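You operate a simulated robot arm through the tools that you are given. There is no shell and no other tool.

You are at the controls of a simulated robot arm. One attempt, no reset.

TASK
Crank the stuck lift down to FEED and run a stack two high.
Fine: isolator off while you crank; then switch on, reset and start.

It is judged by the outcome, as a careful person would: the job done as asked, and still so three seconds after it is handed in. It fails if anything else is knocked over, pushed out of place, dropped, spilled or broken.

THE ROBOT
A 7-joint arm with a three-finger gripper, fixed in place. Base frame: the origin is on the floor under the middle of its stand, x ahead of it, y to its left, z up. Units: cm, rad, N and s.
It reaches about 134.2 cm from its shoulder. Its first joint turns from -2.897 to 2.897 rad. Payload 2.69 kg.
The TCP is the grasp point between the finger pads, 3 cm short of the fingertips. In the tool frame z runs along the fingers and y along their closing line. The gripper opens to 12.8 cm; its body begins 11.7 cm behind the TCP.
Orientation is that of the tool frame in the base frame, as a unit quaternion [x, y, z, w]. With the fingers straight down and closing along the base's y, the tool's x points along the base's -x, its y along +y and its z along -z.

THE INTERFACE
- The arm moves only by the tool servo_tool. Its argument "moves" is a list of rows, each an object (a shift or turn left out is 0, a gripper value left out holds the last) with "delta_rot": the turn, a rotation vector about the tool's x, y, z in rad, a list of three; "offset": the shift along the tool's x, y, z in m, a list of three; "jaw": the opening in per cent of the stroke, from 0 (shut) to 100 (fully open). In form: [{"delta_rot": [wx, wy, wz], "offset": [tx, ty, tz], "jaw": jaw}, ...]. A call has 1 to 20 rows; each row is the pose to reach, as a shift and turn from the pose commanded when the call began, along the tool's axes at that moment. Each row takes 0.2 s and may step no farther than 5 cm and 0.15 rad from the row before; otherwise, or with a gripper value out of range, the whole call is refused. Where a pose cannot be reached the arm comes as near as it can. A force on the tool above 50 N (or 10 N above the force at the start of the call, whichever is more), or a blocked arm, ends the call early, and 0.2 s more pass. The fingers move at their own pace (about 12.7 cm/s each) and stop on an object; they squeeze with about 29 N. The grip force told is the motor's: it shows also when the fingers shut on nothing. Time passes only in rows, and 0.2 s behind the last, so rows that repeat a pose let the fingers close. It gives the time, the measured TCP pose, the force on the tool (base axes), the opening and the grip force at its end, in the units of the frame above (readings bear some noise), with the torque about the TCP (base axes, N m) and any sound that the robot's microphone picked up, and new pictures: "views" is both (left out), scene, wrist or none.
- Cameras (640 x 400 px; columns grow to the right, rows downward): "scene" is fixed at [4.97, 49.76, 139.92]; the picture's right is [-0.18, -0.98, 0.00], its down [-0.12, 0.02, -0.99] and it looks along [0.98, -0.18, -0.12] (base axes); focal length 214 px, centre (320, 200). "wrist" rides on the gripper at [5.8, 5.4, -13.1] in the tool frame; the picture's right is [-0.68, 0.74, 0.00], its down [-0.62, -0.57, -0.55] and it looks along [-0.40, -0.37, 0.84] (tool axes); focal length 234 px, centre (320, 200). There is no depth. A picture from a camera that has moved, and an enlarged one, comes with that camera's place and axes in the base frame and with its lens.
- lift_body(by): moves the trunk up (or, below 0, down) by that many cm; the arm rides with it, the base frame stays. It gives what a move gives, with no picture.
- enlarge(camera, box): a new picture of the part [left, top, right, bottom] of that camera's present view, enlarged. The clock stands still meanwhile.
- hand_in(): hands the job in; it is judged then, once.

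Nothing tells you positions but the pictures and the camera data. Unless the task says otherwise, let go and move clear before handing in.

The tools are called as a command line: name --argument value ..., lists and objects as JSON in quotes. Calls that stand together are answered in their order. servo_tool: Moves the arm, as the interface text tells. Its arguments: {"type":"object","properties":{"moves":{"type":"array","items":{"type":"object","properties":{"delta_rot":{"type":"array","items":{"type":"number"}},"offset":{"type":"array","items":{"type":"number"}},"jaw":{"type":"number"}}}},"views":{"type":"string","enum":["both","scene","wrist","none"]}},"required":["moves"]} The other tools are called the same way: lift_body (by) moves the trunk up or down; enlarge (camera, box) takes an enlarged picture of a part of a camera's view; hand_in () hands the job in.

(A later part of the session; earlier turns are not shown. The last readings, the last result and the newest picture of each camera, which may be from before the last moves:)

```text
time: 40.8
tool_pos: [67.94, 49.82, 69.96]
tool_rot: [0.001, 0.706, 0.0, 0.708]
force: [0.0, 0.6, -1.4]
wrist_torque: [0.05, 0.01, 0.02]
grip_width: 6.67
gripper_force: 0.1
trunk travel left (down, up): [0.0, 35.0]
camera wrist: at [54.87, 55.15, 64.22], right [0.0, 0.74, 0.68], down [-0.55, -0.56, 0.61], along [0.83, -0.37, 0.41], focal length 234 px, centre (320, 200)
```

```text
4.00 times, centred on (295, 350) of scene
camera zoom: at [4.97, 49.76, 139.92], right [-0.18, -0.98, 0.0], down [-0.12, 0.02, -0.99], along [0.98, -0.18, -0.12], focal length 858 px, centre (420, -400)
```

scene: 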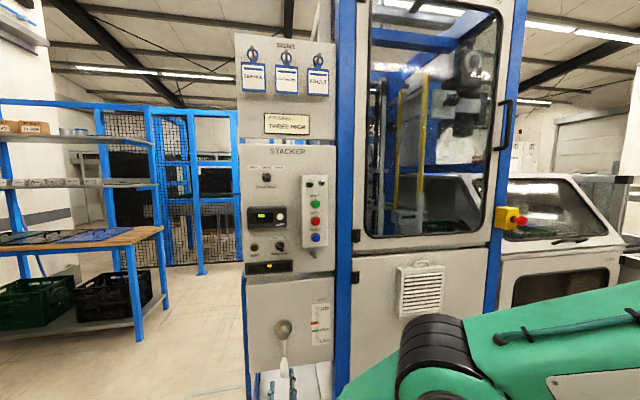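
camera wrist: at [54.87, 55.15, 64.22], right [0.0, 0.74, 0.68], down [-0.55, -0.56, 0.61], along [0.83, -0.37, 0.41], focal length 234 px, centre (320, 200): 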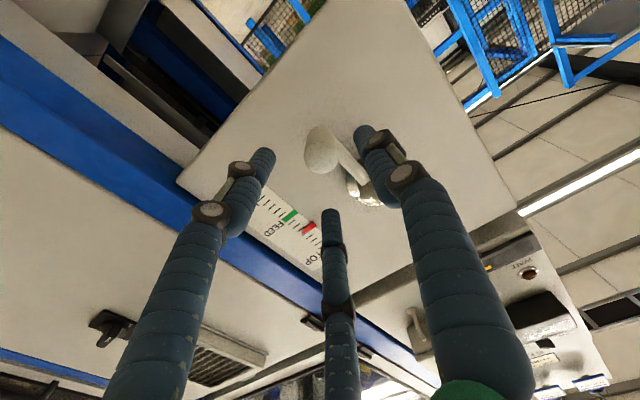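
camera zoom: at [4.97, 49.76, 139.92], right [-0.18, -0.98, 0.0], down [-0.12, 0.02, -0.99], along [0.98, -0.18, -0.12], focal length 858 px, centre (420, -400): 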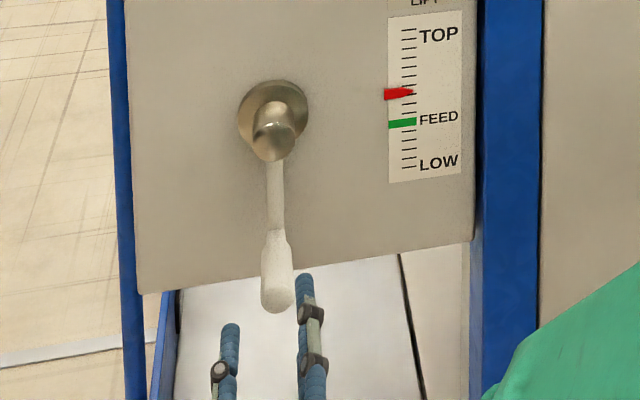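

Aligned with the handle. Sliding forward over it, then closing.

servo_tool --moves '[{"offset": [-0.002, 0, 0.02], "jaw": 52}, {"offset": [-0.002, 0, 0.04], "jaw": 52}, {"offset": [-0.002, 0, 0.062], "jaw": 52}, {"offset": [-0.002, 0, 0.062], "jaw": 40}, {"offset": [-0.002, 0, 0.062], "jaw": 25}, {"offset": [-0.002, 0, 0.062], "jaw": 10}, {"offset": [-0.002, 0, 0.062], "jaw": 10}]'

enlarge --camera "wrist" --box '[220, 40, 420, 220]'

enlarge --camera "scene" --box '[255, 300, 335, 400]'

```text
time: 42.4
tool_pos: [74.2, 49.85, 70.35]
tool_rot: [0.001, 0.707, -0.001, 0.707]
force: [3.2, 1.7, -2.8]
wrist_torque: [-0.06, -0.2, 0.2]
grip_width: 3.04
gripper_force: 45.3
trunk travel left (down, up): [0.0, 35.0]
camera wrist: at [61.14, 55.15, 64.46], right [0.0, 0.74, 0.68], down [-0.55, -0.56, 0.61], along [0.83, -0.37, 0.41], focal length 234 px, centre (320, 200)
```

scene: 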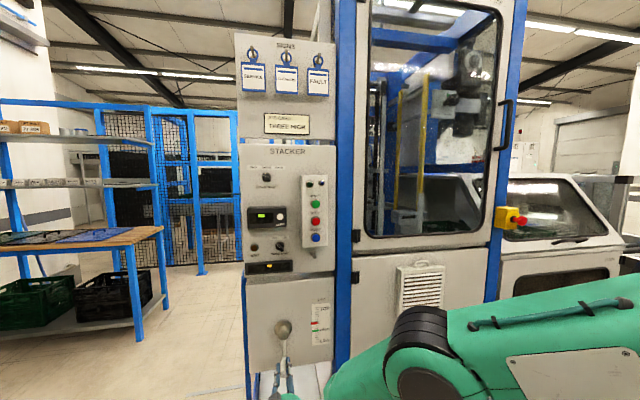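
wrist: 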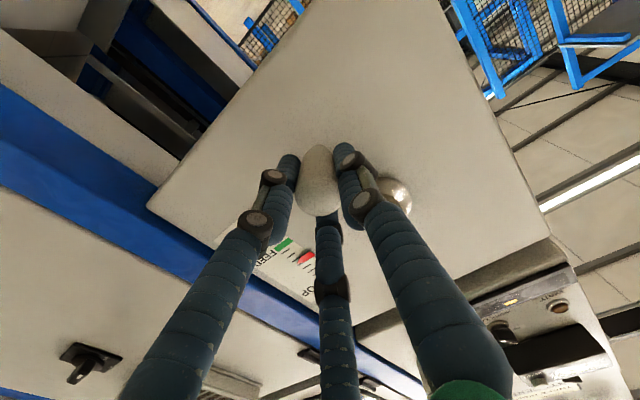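

```text
2.22 times, centred on (320, 130) of wrist
camera zoom: at [61.14, 55.15, 64.46], right [0.0, 0.74, 0.68], down [-0.55, -0.56, 0.61], along [0.83, -0.37, 0.41], focal length 520 px, centre (320, 356)
```

zoom: 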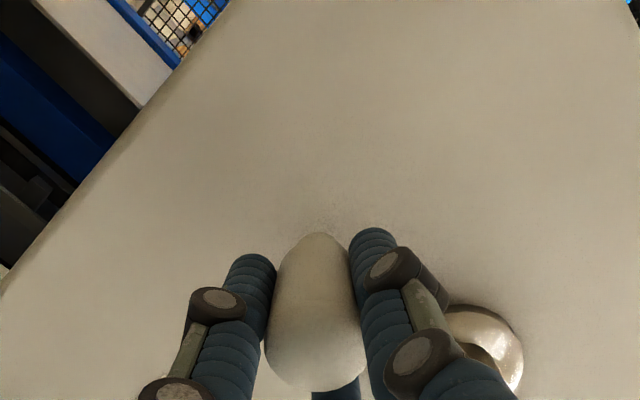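

```text
4.00 times, centred on (295, 350) of scene
camera zoom: at [4.97, 49.76, 139.92], right [-0.18, -0.98, 0.0], down [-0.12, 0.02, -0.99], along [0.98, -0.18, -0.12], focal length 858 px, centre (420, -400)
```

zoom: 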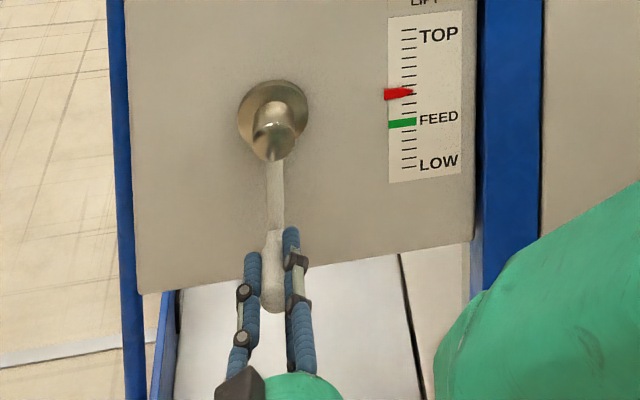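

The handle is held concentrically (3.0 cm, negligible side load). I'll loosen very slightly so it can turn within the fingers and try a small clockwise arc while watching forces and the pointer.

servo_tool --moves '[{"offset": [0, 0, 0], "jaw": 26}, {"offset": [-0.0008, 0.0119, 0], "jaw": 26}, {"offset": [-0.003, 0.0238, 0], "jaw": 26}, {"offset": [-0.0066, 0.0351, 0], "jaw": 26}, {"offset": [-0.0118, 0.046, 0], "jaw": 26}]'

enlarge --camera "scene" --box '[300, 295, 340, 350]'

enlarge --camera "scene" --box '[255, 300, 335, 400]'

```text
time: 43.6
tool_pos: [74.21, 54.67, 71.86]
tool_rot: [0.002, 0.705, 0.0, 0.709]
force: [-0.1, 0.2, 1.1]
wrist_torque: [0.01, -0.06, 0.03]
grip_width: 3.33
gripper_force: 0.1
trunk travel left (down, up): [0.0, 35.0]
camera wrist: at [61.27, 59.97, 66.03], right [0.0, 0.73, 0.68], down [-0.55, -0.57, 0.61], along [0.83, -0.37, 0.41], focal length 234 px, centre (320, 200)
```

scene: 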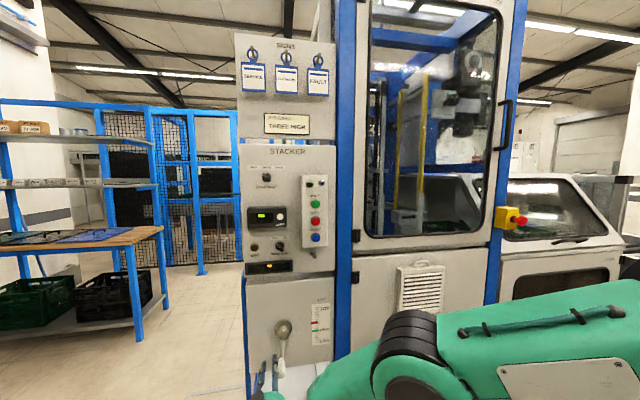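
wrist: 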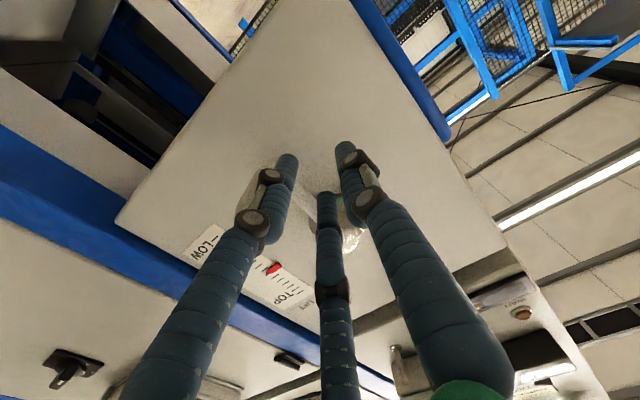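

```text
7.27 times, centred on (320, 322) of scene
camera zoom: at [4.97, 49.76, 139.92], right [-0.18, -0.98, 0.0], down [-0.12, 0.02, -0.99], along [0.98, -0.18, -0.12], focal length 1560 px, centre (320, -691)
```

zoom: 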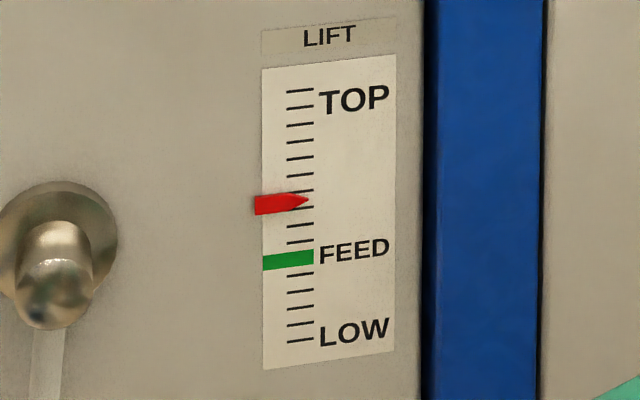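

```text
4.00 times, centred on (295, 350) of scene
camera zoom: at [4.97, 49.76, 139.92], right [-0.18, -0.98, 0.0], down [-0.12, 0.02, -0.99], along [0.98, -0.18, -0.12], focal length 858 px, centre (420, -400)
```

zoom: 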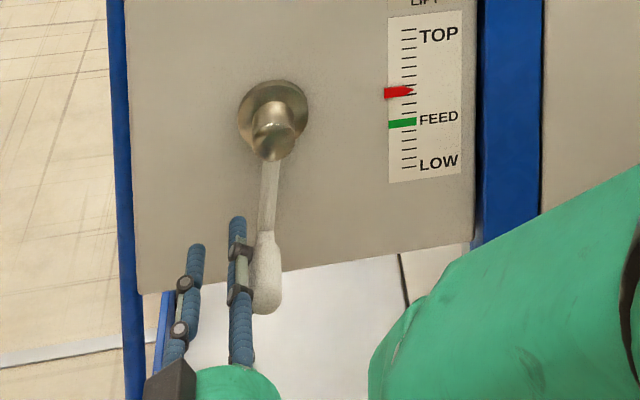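

The loose cage let the handle slip out between two fingers, and that small clockwise nudge seems to have moved the pointer slightly up, so down is probably counter-clockwise. I'll back off, take a precise reading of the pointer and re-grip firmly.

servo_tool --moves '[{"offset": [0, 0.004, 0], "jaw": 40}, {"offset": [0, 0.004, -0.03], "jaw": 52}, {"offset": [0.006, -0.02, -0.065], "jaw": 52}, {"offset": [0.012, -0.04, -0.07], "jaw": 52}]'

enlarge --camera "wrist" --box '[220, 40, 420, 220]'

enlarge --camera "scene" --box '[308, 300, 334, 350]'

enlarge --camera "scene" --box '[255, 300, 335, 400]'

```text
time: 44.6
tool_pos: [67.34, 50.46, 70.21]
tool_rot: [0.001, 0.707, -0.001, 0.707]
force: [0.4, 0.5, 0.5]
wrist_torque: [0.01, 0.0, -0.04]
grip_width: 6.67
gripper_force: 0.1
trunk travel left (down, up): [0.0, 35.0]
camera wrist: at [54.26, 55.8, 64.36], right [0.0, 0.74, 0.68], down [-0.55, -0.56, 0.61], along [0.83, -0.37, 0.41], focal length 234 px, centre (320, 200)
```

scene: 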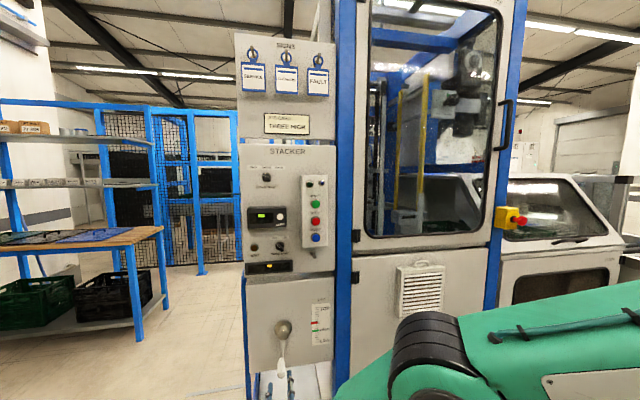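
wrist: 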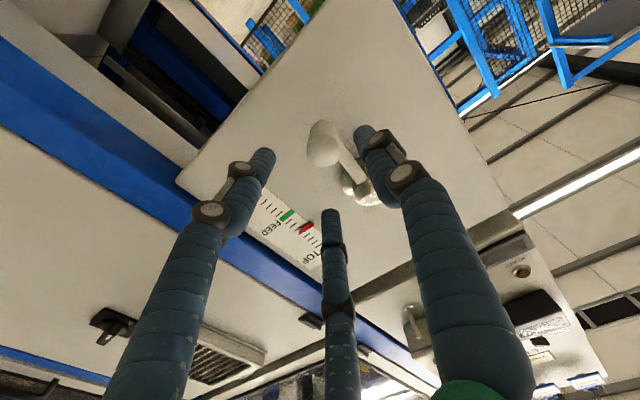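

```text
2.22 times, centred on (320, 130) of wrist
camera zoom: at [54.26, 55.8, 64.36], right [0.0, 0.74, 0.68], down [-0.55, -0.56, 0.61], along [0.83, -0.37, 0.41], focal length 520 px, centre (320, 356)
```

zoom: 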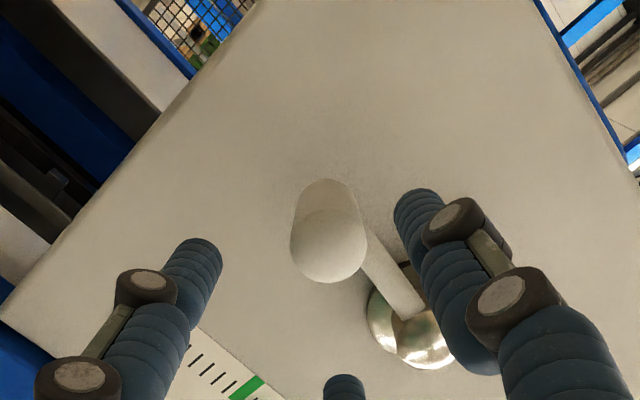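

```text
8.00 times, centred on (321, 325) of scene
camera zoom: at [4.97, 49.76, 139.92], right [-0.18, -0.98, 0.0], down [-0.12, 0.02, -0.99], along [0.98, -0.18, -0.12], focal length 1716 px, centre (312, -800)
```

zoom: 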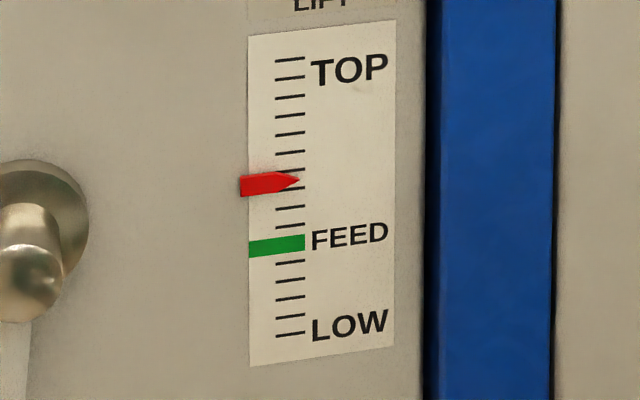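

```text
4.00 times, centred on (295, 350) of scene
camera zoom: at [4.97, 49.76, 139.92], right [-0.18, -0.98, 0.0], down [-0.12, 0.02, -0.99], along [0.98, -0.18, -0.12], focal length 858 px, centre (420, -400)
```

zoom: 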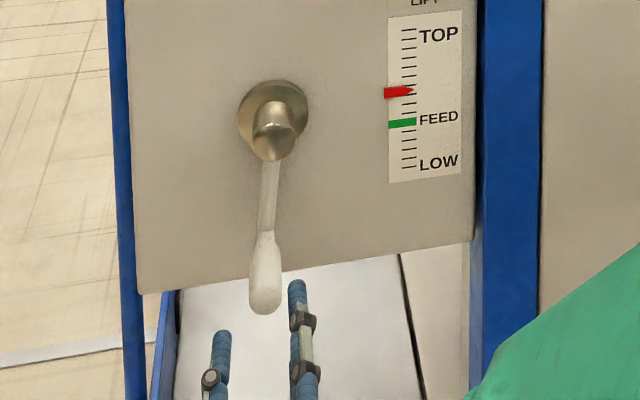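

The handle rests at about 6° clockwise and the pointer went up by roughly 0.2 tick, so counter-clockwise lowers it and the whole way down (about 3.4 ticks) is likely only a fraction of a turn. I'll re-grip the handle firmly at [73.6, 50.95, 70.3].

servo_tool --moves '[{"offset": [-0.001, 0.005, 0.01], "jaw": 52}, {"offset": [-0.001, 0.005, 0.04], "jaw": 52}, {"offset": [-0.001, 0.005, 0.068], "jaw": 52}, {"offset": [-0.001, 0.005, 0.068], "jaw": 30}, {"offset": [-0.001, 0.005, 0.068], "jaw": 5}, {"offset": [-0.001, 0.005, 0.068], "jaw": 0}, {"offset": [-0.001, 0.005, 0.068], "jaw": 0}]' --views "none"

```text
time: 46.2
tool_pos: [74.24, 50.91, 70.31]
tool_rot: [0.001, 0.708, 0.0, 0.706]
force: [7.0, -0.4, -12.4]
wrist_torque: [0.01, -0.06, 0.46]
grip_width: 2.99
gripper_force: 45.1
trunk travel left (down, up): [0.0, 35.0]
```

Firm grip. Now a first counter-clockwise arc of about 23°, rolling the hand along with the crank so a finger stays squarely behind the handle.

servo_tool --moves '[{"delta_rot": [0, 0, -0.1], "offset": [0.002, -0.0095, 0], "jaw": 0}, {"delta_rot": [0, 0, -0.2], "offset": [0.0016, -0.0192, 0], "jaw": 0}, {"delta_rot": [0, 0, -0.3], "offset": [0.0002, -0.0288, 0], "jaw": 0}, {"delta_rot": [0, 0, -0.4], "offset": [-0.0021, -0.0382, 0], "jaw": 0}]'

enlarge --camera "scene" --box '[308, 300, 334, 350]'

enlarge --camera "scene" --box '[255, 300, 335, 400]'

```text
time: 47.2
tool_pos: [74.31, 46.9, 70.5]
tool_rot: [-0.139, 0.692, -0.142, 0.694]
force: [12.3, 6.8, -2.9]
wrist_torque: [0.01, 0.26, 0.32]
grip_width: 2.89
gripper_force: 45.2
trunk travel left (down, up): [0.0, 35.0]
camera wrist: at [61.19, 49.64, 63.16], right [0.0, 0.94, 0.34], down [-0.55, -0.28, 0.79], along [0.83, -0.19, 0.52], focal length 234 px, centre (320, 200)
```

scene: 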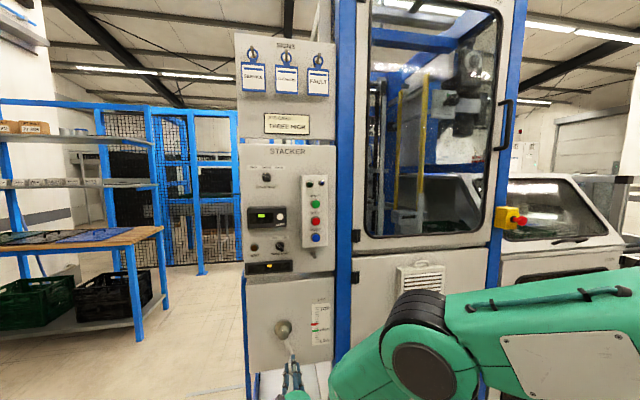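
wrist: 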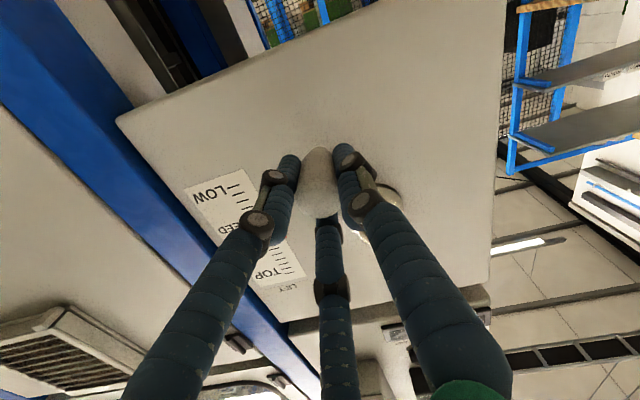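

```text
8.00 times, centred on (321, 325) of scene
camera zoom: at [4.97, 49.76, 139.92], right [-0.18, -0.98, 0.0], down [-0.12, 0.02, -0.99], along [0.98, -0.18, -0.12], focal length 1716 px, centre (312, -800)
```

zoom: 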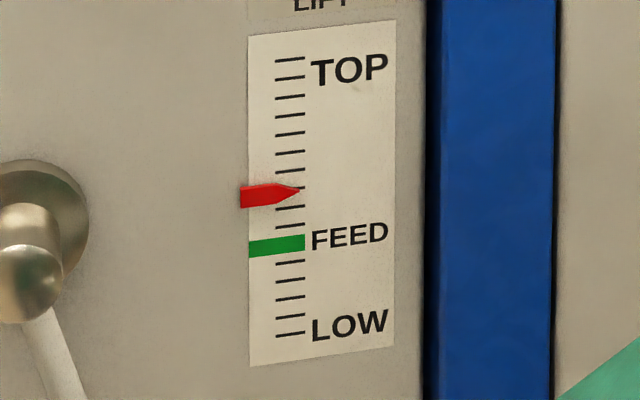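

```text
4.00 times, centred on (295, 350) of scene
camera zoom: at [4.97, 49.76, 139.92], right [-0.18, -0.98, 0.0], down [-0.12, 0.02, -0.99], along [0.98, -0.18, -0.12], focal length 858 px, centre (420, -400)
```

zoom: 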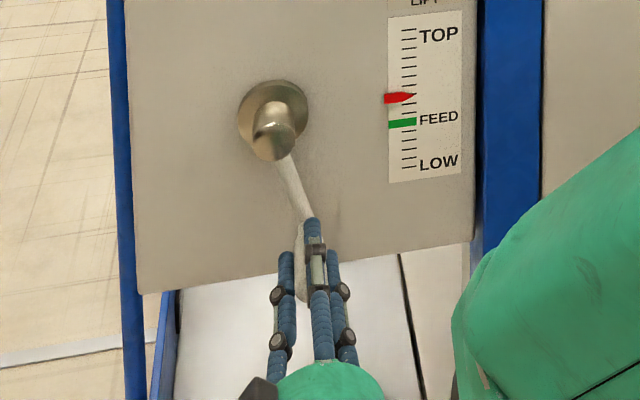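

It works: 23° counter-clockwise lowered the pointer by about half a tick with only ~7 N resistance. About 120° more should bring it to FEED. Continuing along the arc in stages.

servo_tool --moves '[{"delta_rot": [0, 0, -0.1], "offset": [0.0005, -0.0098, 0.001], "jaw": 0}, {"delta_rot": [0, 0, -0.2], "offset": [0.0002, -0.0194, 0.001]}, {"delta_rot": [0, 0, -0.3], "offset": [-0.0012, -0.029, 0.001]}, {"delta_rot": [0, 0, -0.4], "offset": [-0.0035, -0.0384, 0.001]}, {"delta_rot": [0, 0, -0.5], "offset": [-0.0069, -0.0475, 0.001]}, {"delta_rot": [0, 0, -0.6], "offset": [-0.011, -0.0563, 0.001]}]'

enlarge --camera "scene" --box '[308, 300, 334, 350]'

enlarge --camera "scene" --box '[255, 300, 335, 400]'

```text
time: 48.6
tool_pos: [74.31, 42.29, 73.58]
tool_rot: [-0.338, 0.621, -0.341, 0.62]
force: [1.0, 9.4, -6.9]
wrist_torque: [-0.45, 0.3, 0.68]
grip_width: 2.73
gripper_force: 45.3
trunk travel left (down, up): [0.0, 35.0]
camera wrist: at [61.15, 40.21, 65.98], right [0.0, 0.97, -0.26], down [-0.55, 0.22, 0.81], along [0.84, 0.14, 0.53], focal length 234 px, centre (320, 200)
```

scene: 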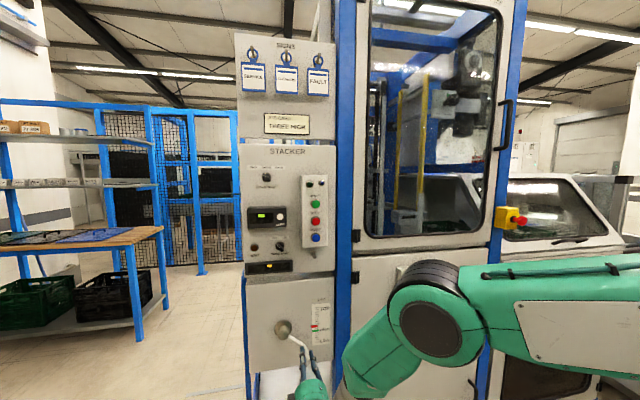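
wrist: 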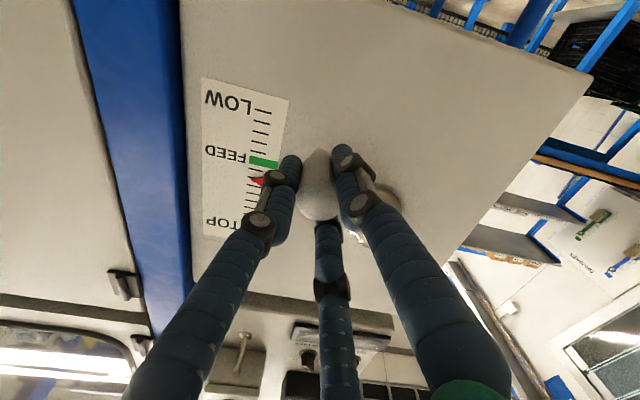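

```text
8.00 times, centred on (321, 325) of scene
camera zoom: at [4.97, 49.76, 139.92], right [-0.18, -0.98, 0.0], down [-0.12, 0.02, -0.99], along [0.98, -0.18, -0.12], focal length 1716 px, centre (312, -800)
```

zoom: 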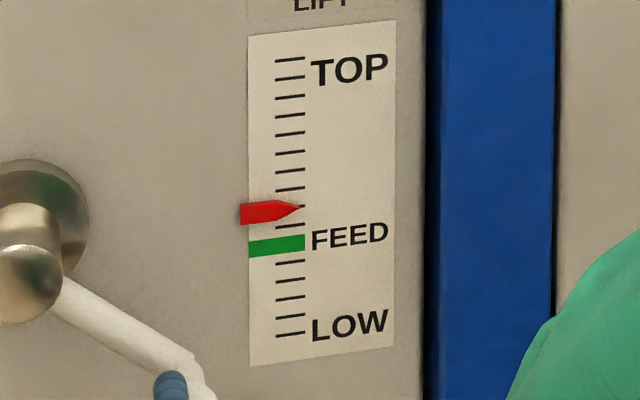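

```text
4.00 times, centred on (295, 350) of scene
camera zoom: at [4.97, 49.76, 139.92], right [-0.18, -0.98, 0.0], down [-0.12, 0.02, -0.99], along [0.98, -0.18, -0.12], focal length 858 px, centre (420, -400)
```

zoom: 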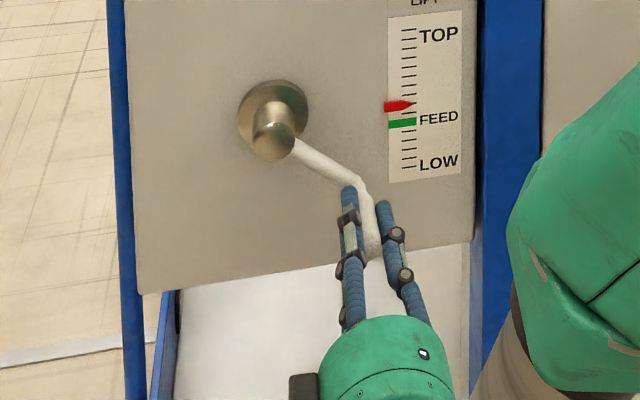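

Pointer is halfway there (30 px/rad in this zoom; about 1.2 rad left). Continuing with the next 0.6 rad of the arc.

servo_tool --moves '[{"delta_rot": [0, 0, -0.1], "offset": [0.0005, -0.0098, 0], "jaw": 0}, {"delta_rot": [0, 0, -0.2], "offset": [0.0002, -0.0194, 0]}, {"delta_rot": [0, 0, -0.3], "offset": [-0.0012, -0.029, 0]}, {"delta_rot": [0, 0, -0.4], "offset": [-0.0035, -0.0384, 0]}, {"delta_rot": [0, 0, -0.5], "offset": [-0.0069, -0.0475, 0]}, {"delta_rot": [0, 0, -0.6], "offset": [-0.011, -0.0563, 0]}]'

enlarge --camera "scene" --box '[308, 300, 334, 350]'

enlarge --camera "scene" --box '[255, 300, 335, 400]'

```text
time: 50.0
tool_pos: [74.33, 40.12, 79.12]
tool_rot: [0.505, -0.493, 0.509, -0.492]
force: [18.6, -3.7, -12.1]
wrist_torque: [-0.42, 0.63, 0.33]
grip_width: 2.73
gripper_force: 44.3
trunk travel left (down, up): [0.0, 35.0]
camera wrist: at [61.12, 34.01, 73.88], right [0.0, 0.65, -0.76], down [-0.55, 0.63, 0.55], along [0.84, 0.41, 0.36], focal length 234 px, centre (320, 200)
```

scene: 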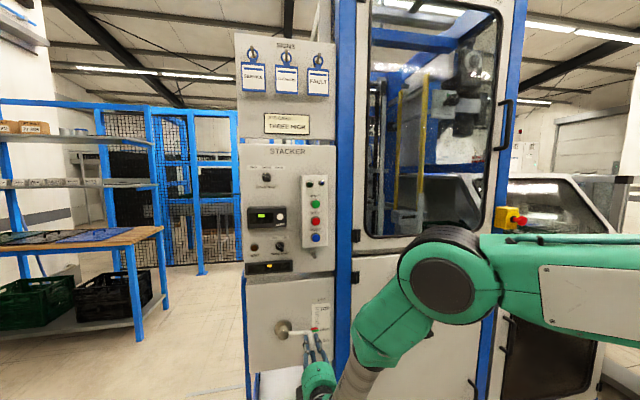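
wrist: 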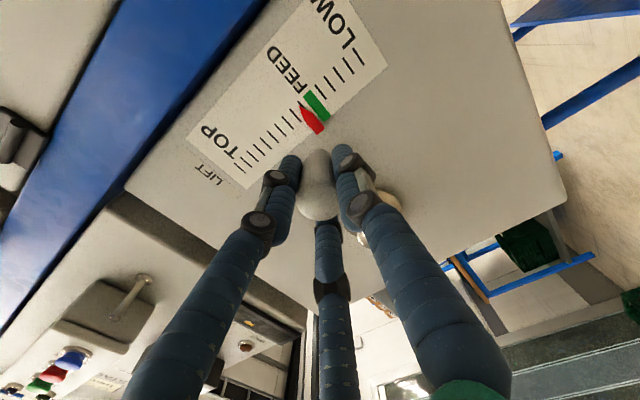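

```text
8.00 times, centred on (321, 325) of scene
camera zoom: at [4.97, 49.76, 139.92], right [-0.18, -0.98, 0.0], down [-0.12, 0.02, -0.99], along [0.98, -0.18, -0.12], focal length 1716 px, centre (312, -800)
```

zoom: 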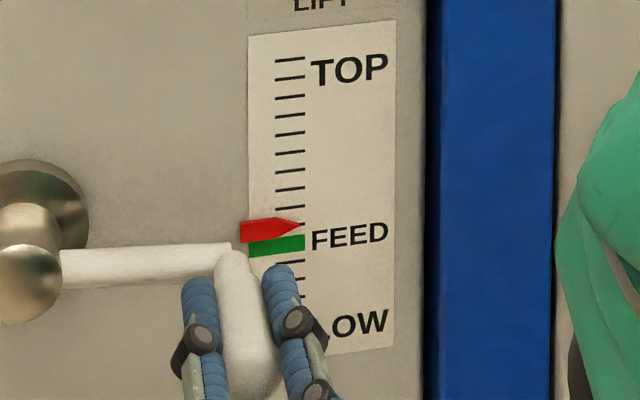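

```text
4.00 times, centred on (295, 350) of scene
camera zoom: at [4.97, 49.76, 139.92], right [-0.18, -0.98, 0.0], down [-0.12, 0.02, -0.99], along [0.98, -0.18, -0.12], focal length 858 px, centre (420, -400)
```

zoom: 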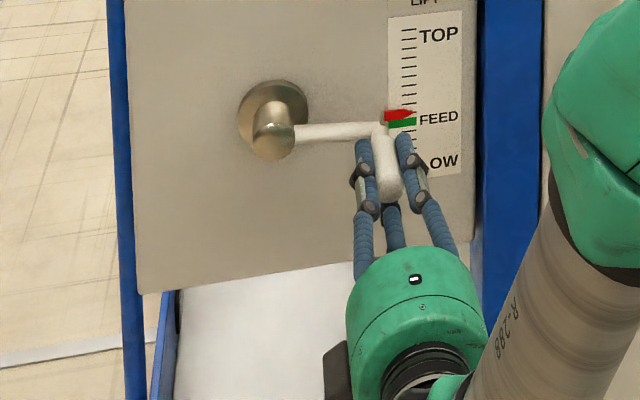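

The pointer is close to FEED now. Because it stands proud of the scale, I want a parallax-free reading, so I'll look with the wrist camera too.

enlarge --camera "wrist" --box '[180, 0, 400, 200]'

enlarge --camera "wrist" --box '[270, 60, 360, 160]'

enlarge --camera "scene" --box '[312, 315, 330, 340]'

```text
2.00 times, centred on (290, 100) of wrist
camera zoom: at [61.12, 34.01, 73.88], right [0.0, 0.65, -0.76], down [-0.55, 0.63, 0.55], along [0.84, 0.41, 0.36], focal length 468 px, centre (380, 400)
```

zoom: 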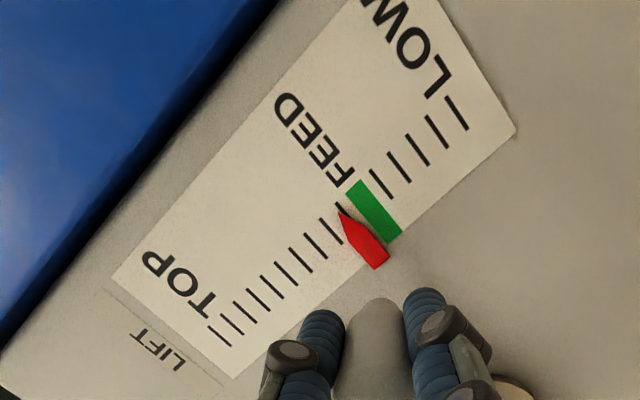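

```text
4.00 times, centred on (315, 110) of wrist
camera zoom: at [61.12, 34.01, 73.88], right [0.0, 0.65, -0.76], down [-0.55, 0.63, 0.55], along [0.84, 0.41, 0.36], focal length 937 px, centre (340, 560)
```

zoom: 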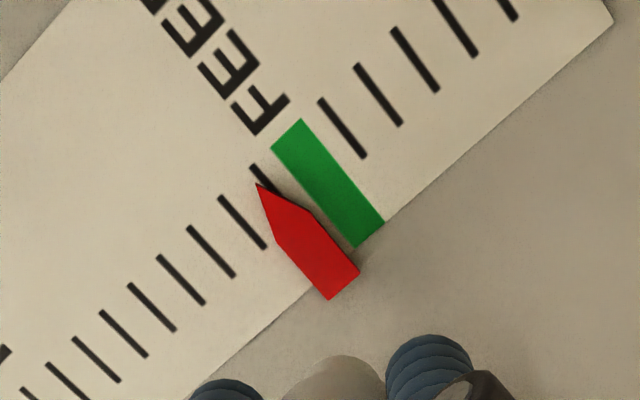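

```text
16.00 times, centred on (321, 328) of scene
camera zoom: at [4.97, 49.76, 139.92], right [-0.18, -0.98, 0.0], down [-0.12, 0.02, -0.99], along [0.98, -0.18, -0.12], focal length 3432 px, centre (304, -1840)
```

zoom: 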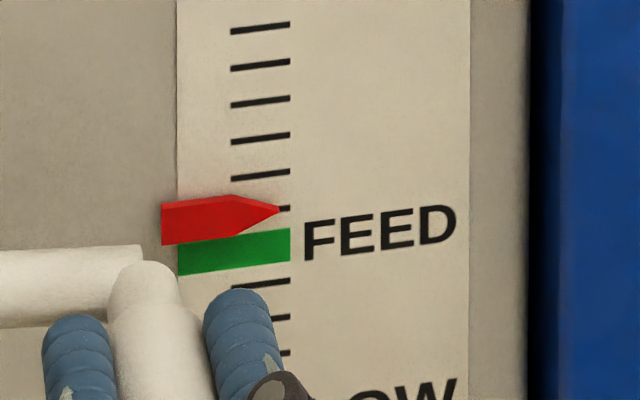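

Both views agree the pointer is about one tick above FEED, i.e. roughly 0.65 rad more. I'll go 0.5 rad and re-check.

servo_tool --moves '[{"delta_rot": [0, 0, -0.1], "offset": [0.0005, -0.0098, 0], "jaw": 0}, {"delta_rot": [0, 0, -0.2], "offset": [0.0002, -0.0194, 0]}, {"delta_rot": [0, 0, -0.3], "offset": [-0.0012, -0.029, 0]}, {"delta_rot": [0, 0, -0.4], "offset": [-0.0035, -0.0384, 0]}, {"delta_rot": [0, 0, -0.5], "offset": [-0.0069, -0.0475, 0]}]'

enlarge --camera "wrist" --box '[250, 30, 410, 180]'

enlarge --camera "scene" --box '[312, 315, 330, 340]'

enlarge --camera "scene" --box '[255, 300, 335, 400]'

```text
time: 51.2
tool_pos: [74.29, 40.8, 83.68]
tool_rot: [0.612, -0.353, 0.615, -0.35]
force: [7.0, -39.4, -0.1]
wrist_torque: [-0.54, 0.58, -0.43]
grip_width: 2.76
gripper_force: 45.1
trunk travel left (down, up): [0.0, 35.0]
camera wrist: at [61.06, 33.02, 82.11], right [0.0, 0.21, -0.98], down [-0.54, 0.82, 0.18], along [0.84, 0.53, 0.12], focal length 234 px, centre (320, 200)
```

scene: 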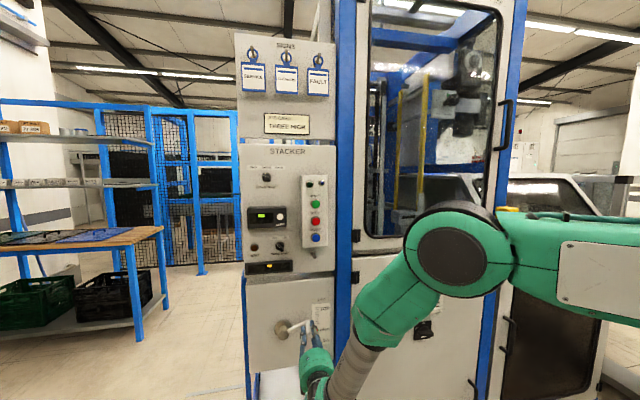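
wrist: 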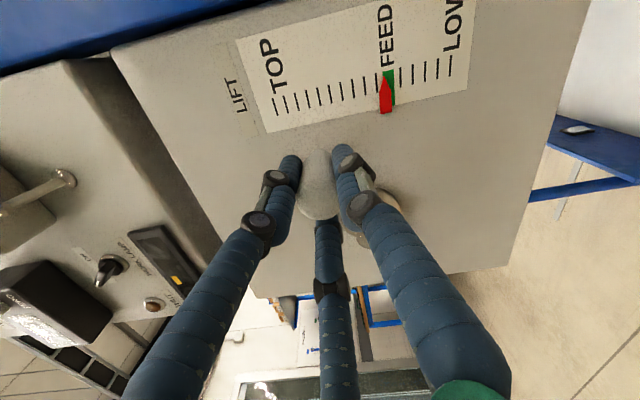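

```text
2.67 times, centred on (330, 105) of wrist
camera zoom: at [61.06, 33.02, 82.11], right [0.0, 0.21, -0.98], down [-0.54, 0.82, 0.18], along [0.84, 0.53, 0.12], focal length 624 px, centre (293, 453)
```

zoom: 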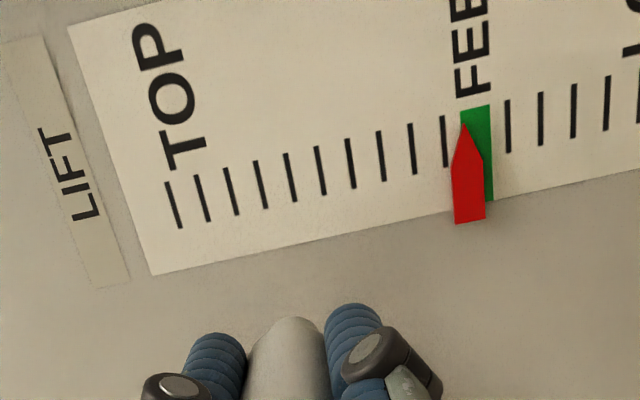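

```text
16.00 times, centred on (321, 328) of scene
camera zoom: at [4.97, 49.76, 139.92], right [-0.18, -0.98, 0.0], down [-0.12, 0.02, -0.99], along [0.98, -0.18, -0.12], focal length 3432 px, centre (304, -1840)
```

zoom: 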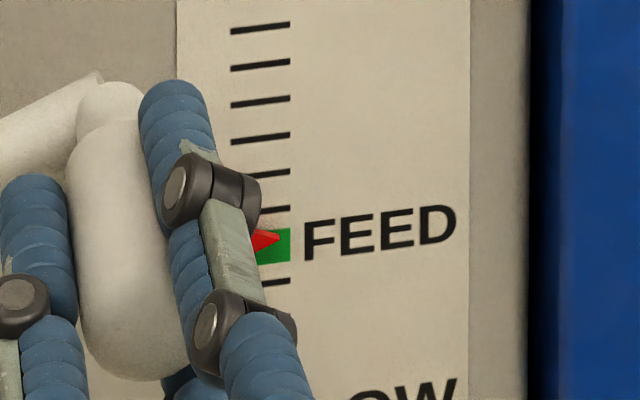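

```text
4.00 times, centred on (295, 350) of scene
camera zoom: at [4.97, 49.76, 139.92], right [-0.18, -0.98, 0.0], down [-0.12, 0.02, -0.99], along [0.98, -0.18, -0.12], focal length 858 px, centre (420, -400)
```

zoom: 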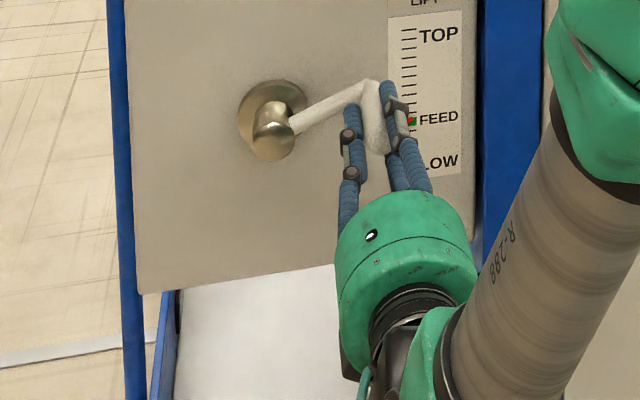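

Nearly there: about 0.35 tick above FEED. The side load shows my arc was slightly too tight (refit: centre ≈ [49.9, 80.2], radius 10.0), so I'll correct it and turn about 0.2 rad more.

servo_tool --moves '[{"delta_rot": [0, 0, -0.03], "offset": [0.0047, -0.002, 0], "jaw": 0}, {"delta_rot": [0, 0, -0.1], "offset": [0.0052, -0.008, 0]}, {"delta_rot": [0, 0, -0.19], "offset": [0.0054, -0.016, 0]}, {"delta_rot": [0, 0, -0.19], "offset": [0.0054, -0.016, 0]}]'

enlarge --camera "wrist" --box '[250, 30, 410, 180]'

enlarge --camera "scene" --box '[312, 315, 330, 340]'

```text
time: 52.2
tool_pos: [74.29, 41.45, 85.32]
tool_rot: [0.644, -0.292, 0.644, -0.293]
force: [0.8, 14.5, -9.2]
wrist_torque: [0.07, 0.88, 0.64]
grip_width: 2.74
gripper_force: 45.1
trunk travel left (down, up): [0.0, 35.0]
camera wrist: at [61.09, 33.51, 85.17], right [0.0, 0.02, -1.0], down [-0.55, 0.84, 0.02], along [0.84, 0.55, 0.01], focal length 234 px, centre (320, 200)
```

scene: 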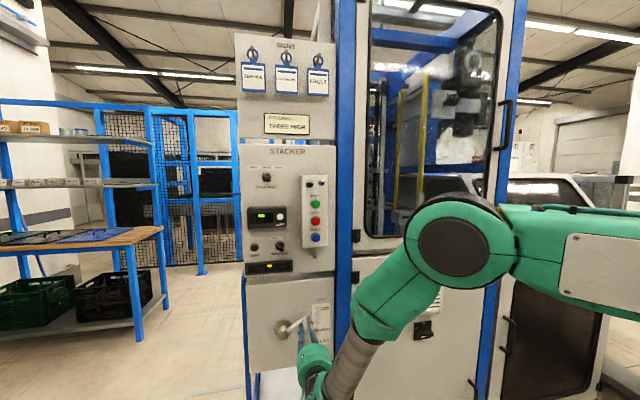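
wrist: 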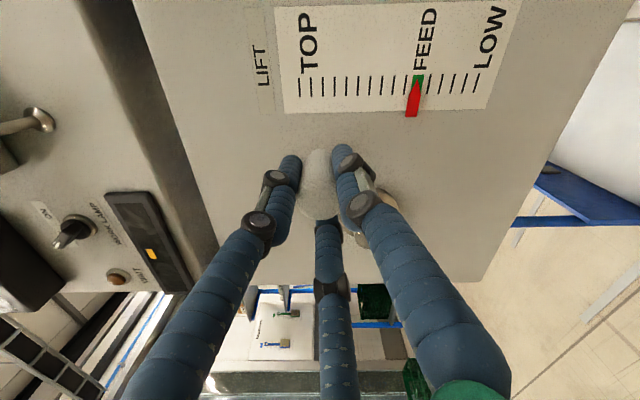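

```text
2.67 times, centred on (330, 105) of wrist
camera zoom: at [61.09, 33.51, 85.17], right [0.0, 0.02, -1.0], down [-0.55, 0.84, 0.02], along [0.84, 0.55, 0.01], focal length 624 px, centre (293, 453)
```

zoom: 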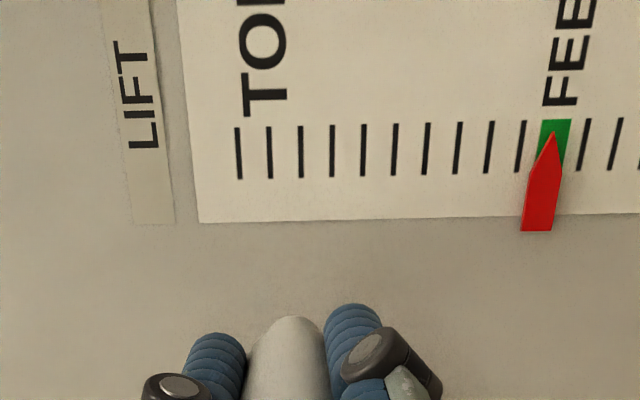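

```text
16.00 times, centred on (321, 328) of scene
camera zoom: at [4.97, 49.76, 139.92], right [-0.18, -0.98, 0.0], down [-0.12, 0.02, -0.99], along [0.98, -0.18, -0.12], focal length 3432 px, centre (304, -1840)
```

zoom: 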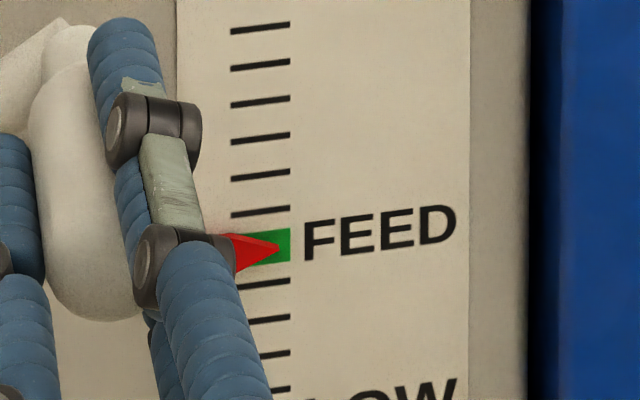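

Both views put the pointer within 0.1 tick of FEED's centre, still a hair high. One last small nudge, then a check.

servo_tool --moves '[{"delta_rot": [0, 0, -0.03], "offset": [0, -0.003, 0], "jaw": 0}, {"delta_rot": [0, 0, -0.06], "offset": [0.0001, -0.006, 0]}, {"delta_rot": [0, 0, -0.06], "offset": [0.0001, -0.006, 0]}]' --views "wrist"

enlarge --camera "wrist" --box '[330, 40, 490, 160]'

enlarge --camera "scene" --box '[312, 315, 330, 340]'

```text
time: 53.0
tool_pos: [74.21, 41.77, 85.68]
tool_rot: [0.653, -0.273, 0.653, -0.271]
force: [-6.2, 11.1, -20.8]
wrist_torque: [-0.52, 0.99, 0.68]
grip_width: 2.76
gripper_force: 44.9
trunk travel left (down, up): [0.0, 35.0]
camera wrist: at [61.07, 33.76, 86.0], right [0.0, -0.04, -1.0], down [-0.55, 0.84, -0.03], along [0.84, 0.55, -0.02], focal length 234 px, centre (320, 200)
```

wrist: 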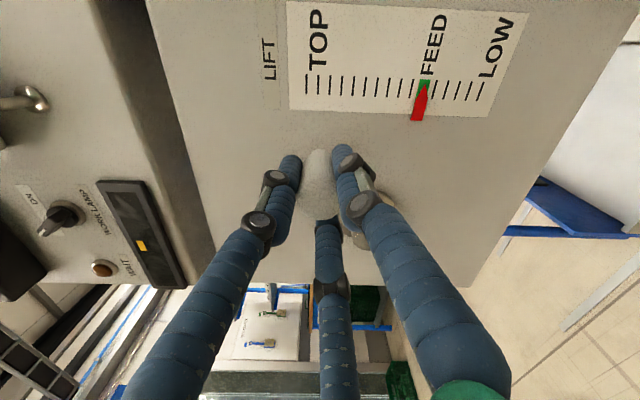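

```text
3.33 times, centred on (410, 100) of wrist
camera zoom: at [61.07, 33.76, 86.0], right [0.0, -0.04, -1.0], down [-0.55, 0.84, -0.03], along [0.84, 0.55, -0.02], focal length 781 px, centre (20, 533)
```

zoom: 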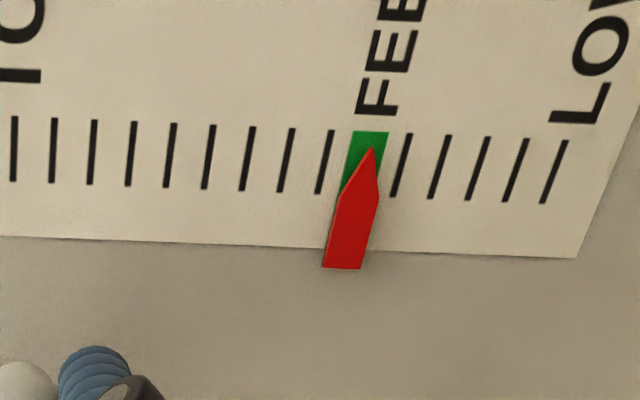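

```text
16.00 times, centred on (321, 328) of scene
camera zoom: at [4.97, 49.76, 139.92], right [-0.18, -0.98, 0.0], down [-0.12, 0.02, -0.99], along [0.98, -0.18, -0.12], focal length 3432 px, centre (304, -1840)
```

zoom: 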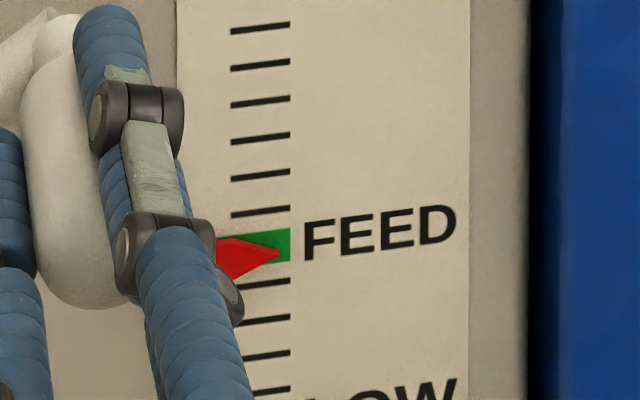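

The pointer is centred on FEED in both views. Releasing the handle gently and backing straight off.

servo_tool --moves '[{"offset": [0, 0, 0], "jaw": 25}, {"offset": [0, 0, 0], "jaw": 35}, {"offset": [0, 0, 0], "jaw": 52}, {"offset": [0, 0, -0.03], "jaw": 52}, {"offset": [0, 0, -0.06], "jaw": 52}, {"offset": [0, 0, -0.09], "jaw": 52}]'

enlarge --camera "scene" --box '[312, 315, 330, 340]'

enlarge --camera "wrist" --box '[310, 60, 470, 190]'

```text
time: 54.4
tool_pos: [65.15, 41.56, 85.89]
tool_rot: [0.651, -0.274, 0.653, -0.272]
force: [0.5, 0.0, -0.3]
wrist_torque: [0.0, -0.01, 0.03]
grip_width: 6.65
gripper_force: 0.0
trunk travel left (down, up): [0.0, 35.0]
camera wrist: at [51.99, 33.58, 86.19], right [0.0, -0.03, -1.0], down [-0.55, 0.84, -0.03], along [0.84, 0.55, -0.02], focal length 234 px, centre (320, 200)
```

scene: 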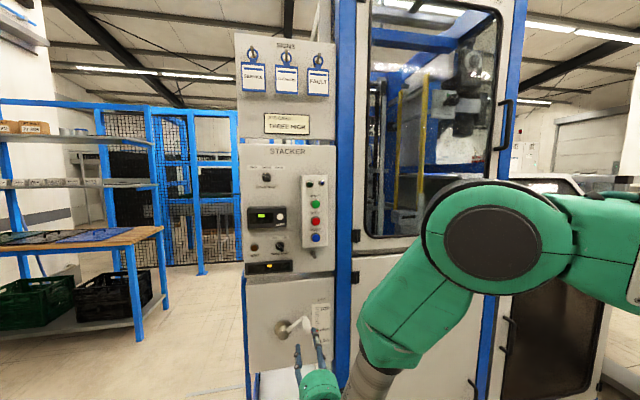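
wrist: 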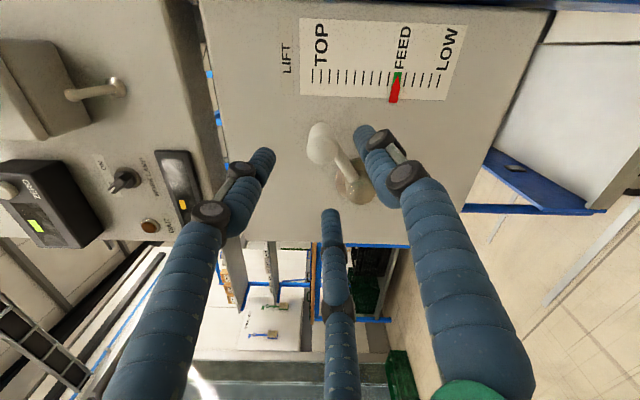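

```text
16.00 times, centred on (321, 328) of scene
camera zoom: at [4.97, 49.76, 139.92], right [-0.18, -0.98, 0.0], down [-0.12, 0.02, -0.99], along [0.98, -0.18, -0.12], focal length 3432 px, centre (304, -1840)
```

zoom: 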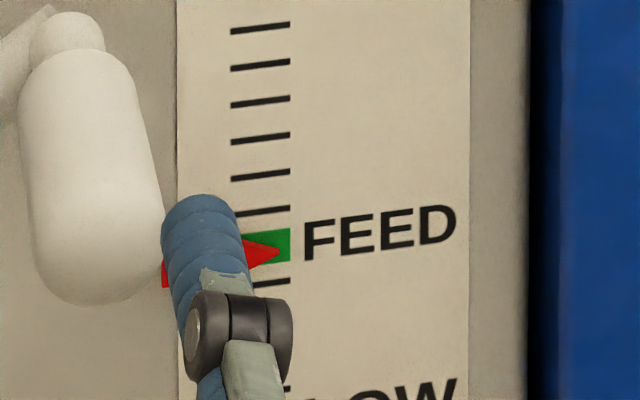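

```text
3.08 times, centred on (390, 125) of wrist
camera zoom: at [51.99, 33.58, 86.19], right [0.0, -0.03, -1.0], down [-0.55, 0.84, -0.03], along [0.84, 0.55, -0.02], focal length 720 px, centre (105, 431)
```

zoom: 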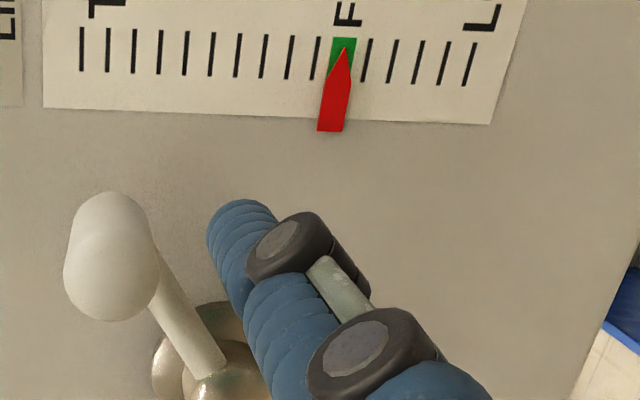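

The pointer stayed on FEED after release. Next: isolator back ON. First I'll unroll the hand to its neutral roll while backing away from the crank.

servo_tool --moves '[{"delta_rot": [0, 0, 0.138], "offset": [0, 0, -0.01]}, {"delta_rot": [0, 0, 0.276], "offset": [0, 0, -0.02]}, {"delta_rot": [0, 0, 0.414], "offset": [0, 0, -0.03]}, {"delta_rot": [0, 0, 0.552], "offset": [0, 0, -0.04]}, {"delta_rot": [0, 0, 0.69], "offset": [0, 0, -0.05]}, {"delta_rot": [0, 0, 0.828], "offset": [-0.003, -0.003, -0.06]}, {"delta_rot": [0, 0, 0.966], "offset": [-0.006, -0.006, -0.07]}, {"delta_rot": [0, 0, 1.104], "offset": [-0.009, -0.009, -0.07]}, {"delta_rot": [0, 0, 1.242], "offset": [-0.012, -0.012, -0.07]}, {"delta_rot": [0, 0, 1.38], "offset": [-0.015, -0.015, -0.07]}, {"delta_rot": [0, 0, 1.518], "offset": [-0.017, -0.017, -0.07]}, {"delta_rot": [0, 0, 1.656], "offset": [-0.017, -0.017, -0.07]}, {"delta_rot": [0, 0, 1.794], "offset": [-0.017, -0.017, -0.07]}, {"delta_rot": [0, 0, 1.932], "offset": [-0.017, -0.017, -0.07]}, {"delta_rot": [0, 0, 2.07], "offset": [-0.017, -0.017, -0.07]}, {"delta_rot": [0, 0, 2.208], "offset": [-0.017, -0.017, -0.07]}, {"delta_rot": [0, 0, 2.346], "offset": [-0.017, -0.017, -0.07]}]'

enlarge --camera "scene" --box '[255, 295, 335, 395]'

```text
time: 58.0
tool_pos: [58.04, 44.25, 85.87]
tool_rot: [0.002, 0.706, -0.002, 0.708]
force: [0.0, 0.2, -0.3]
wrist_torque: [0.01, 0.01, 0.01]
grip_width: 6.68
gripper_force: 0.1
trunk travel left (down, up): [0.0, 35.0]
camera wrist: at [45.14, 49.55, 80.02], right [0.0, 0.74, 0.68], down [-0.55, -0.56, 0.61], along [0.83, -0.37, 0.41], focal length 234 px, centre (320, 200)
```

scene: 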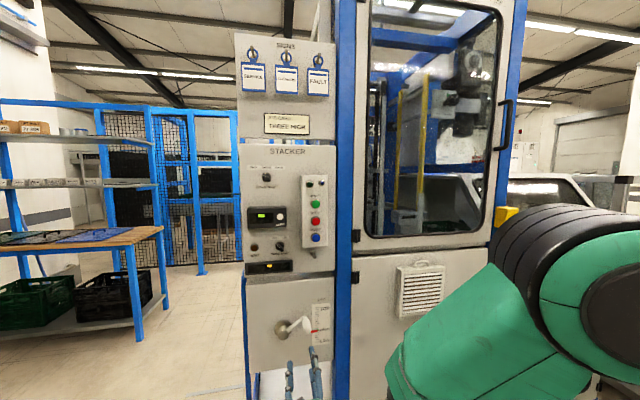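
wrist: 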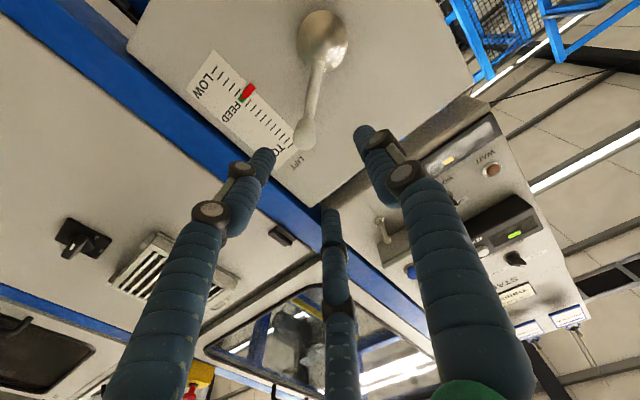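

```text
4.00 times, centred on (295, 345) of scene
camera zoom: at [4.97, 49.76, 139.92], right [-0.18, -0.98, 0.0], down [-0.12, 0.02, -0.99], along [0.98, -0.18, -0.12], focal length 858 px, centre (420, -380)
```

zoom: 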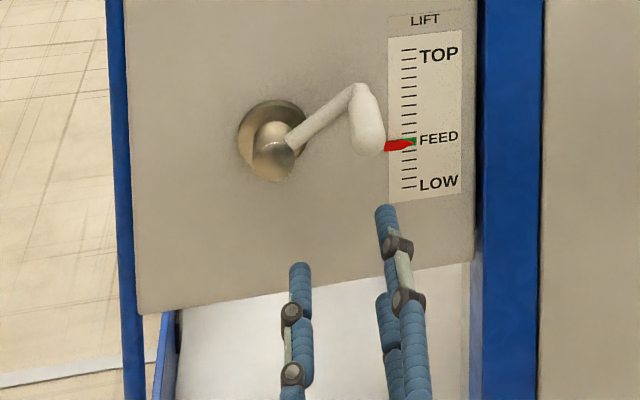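

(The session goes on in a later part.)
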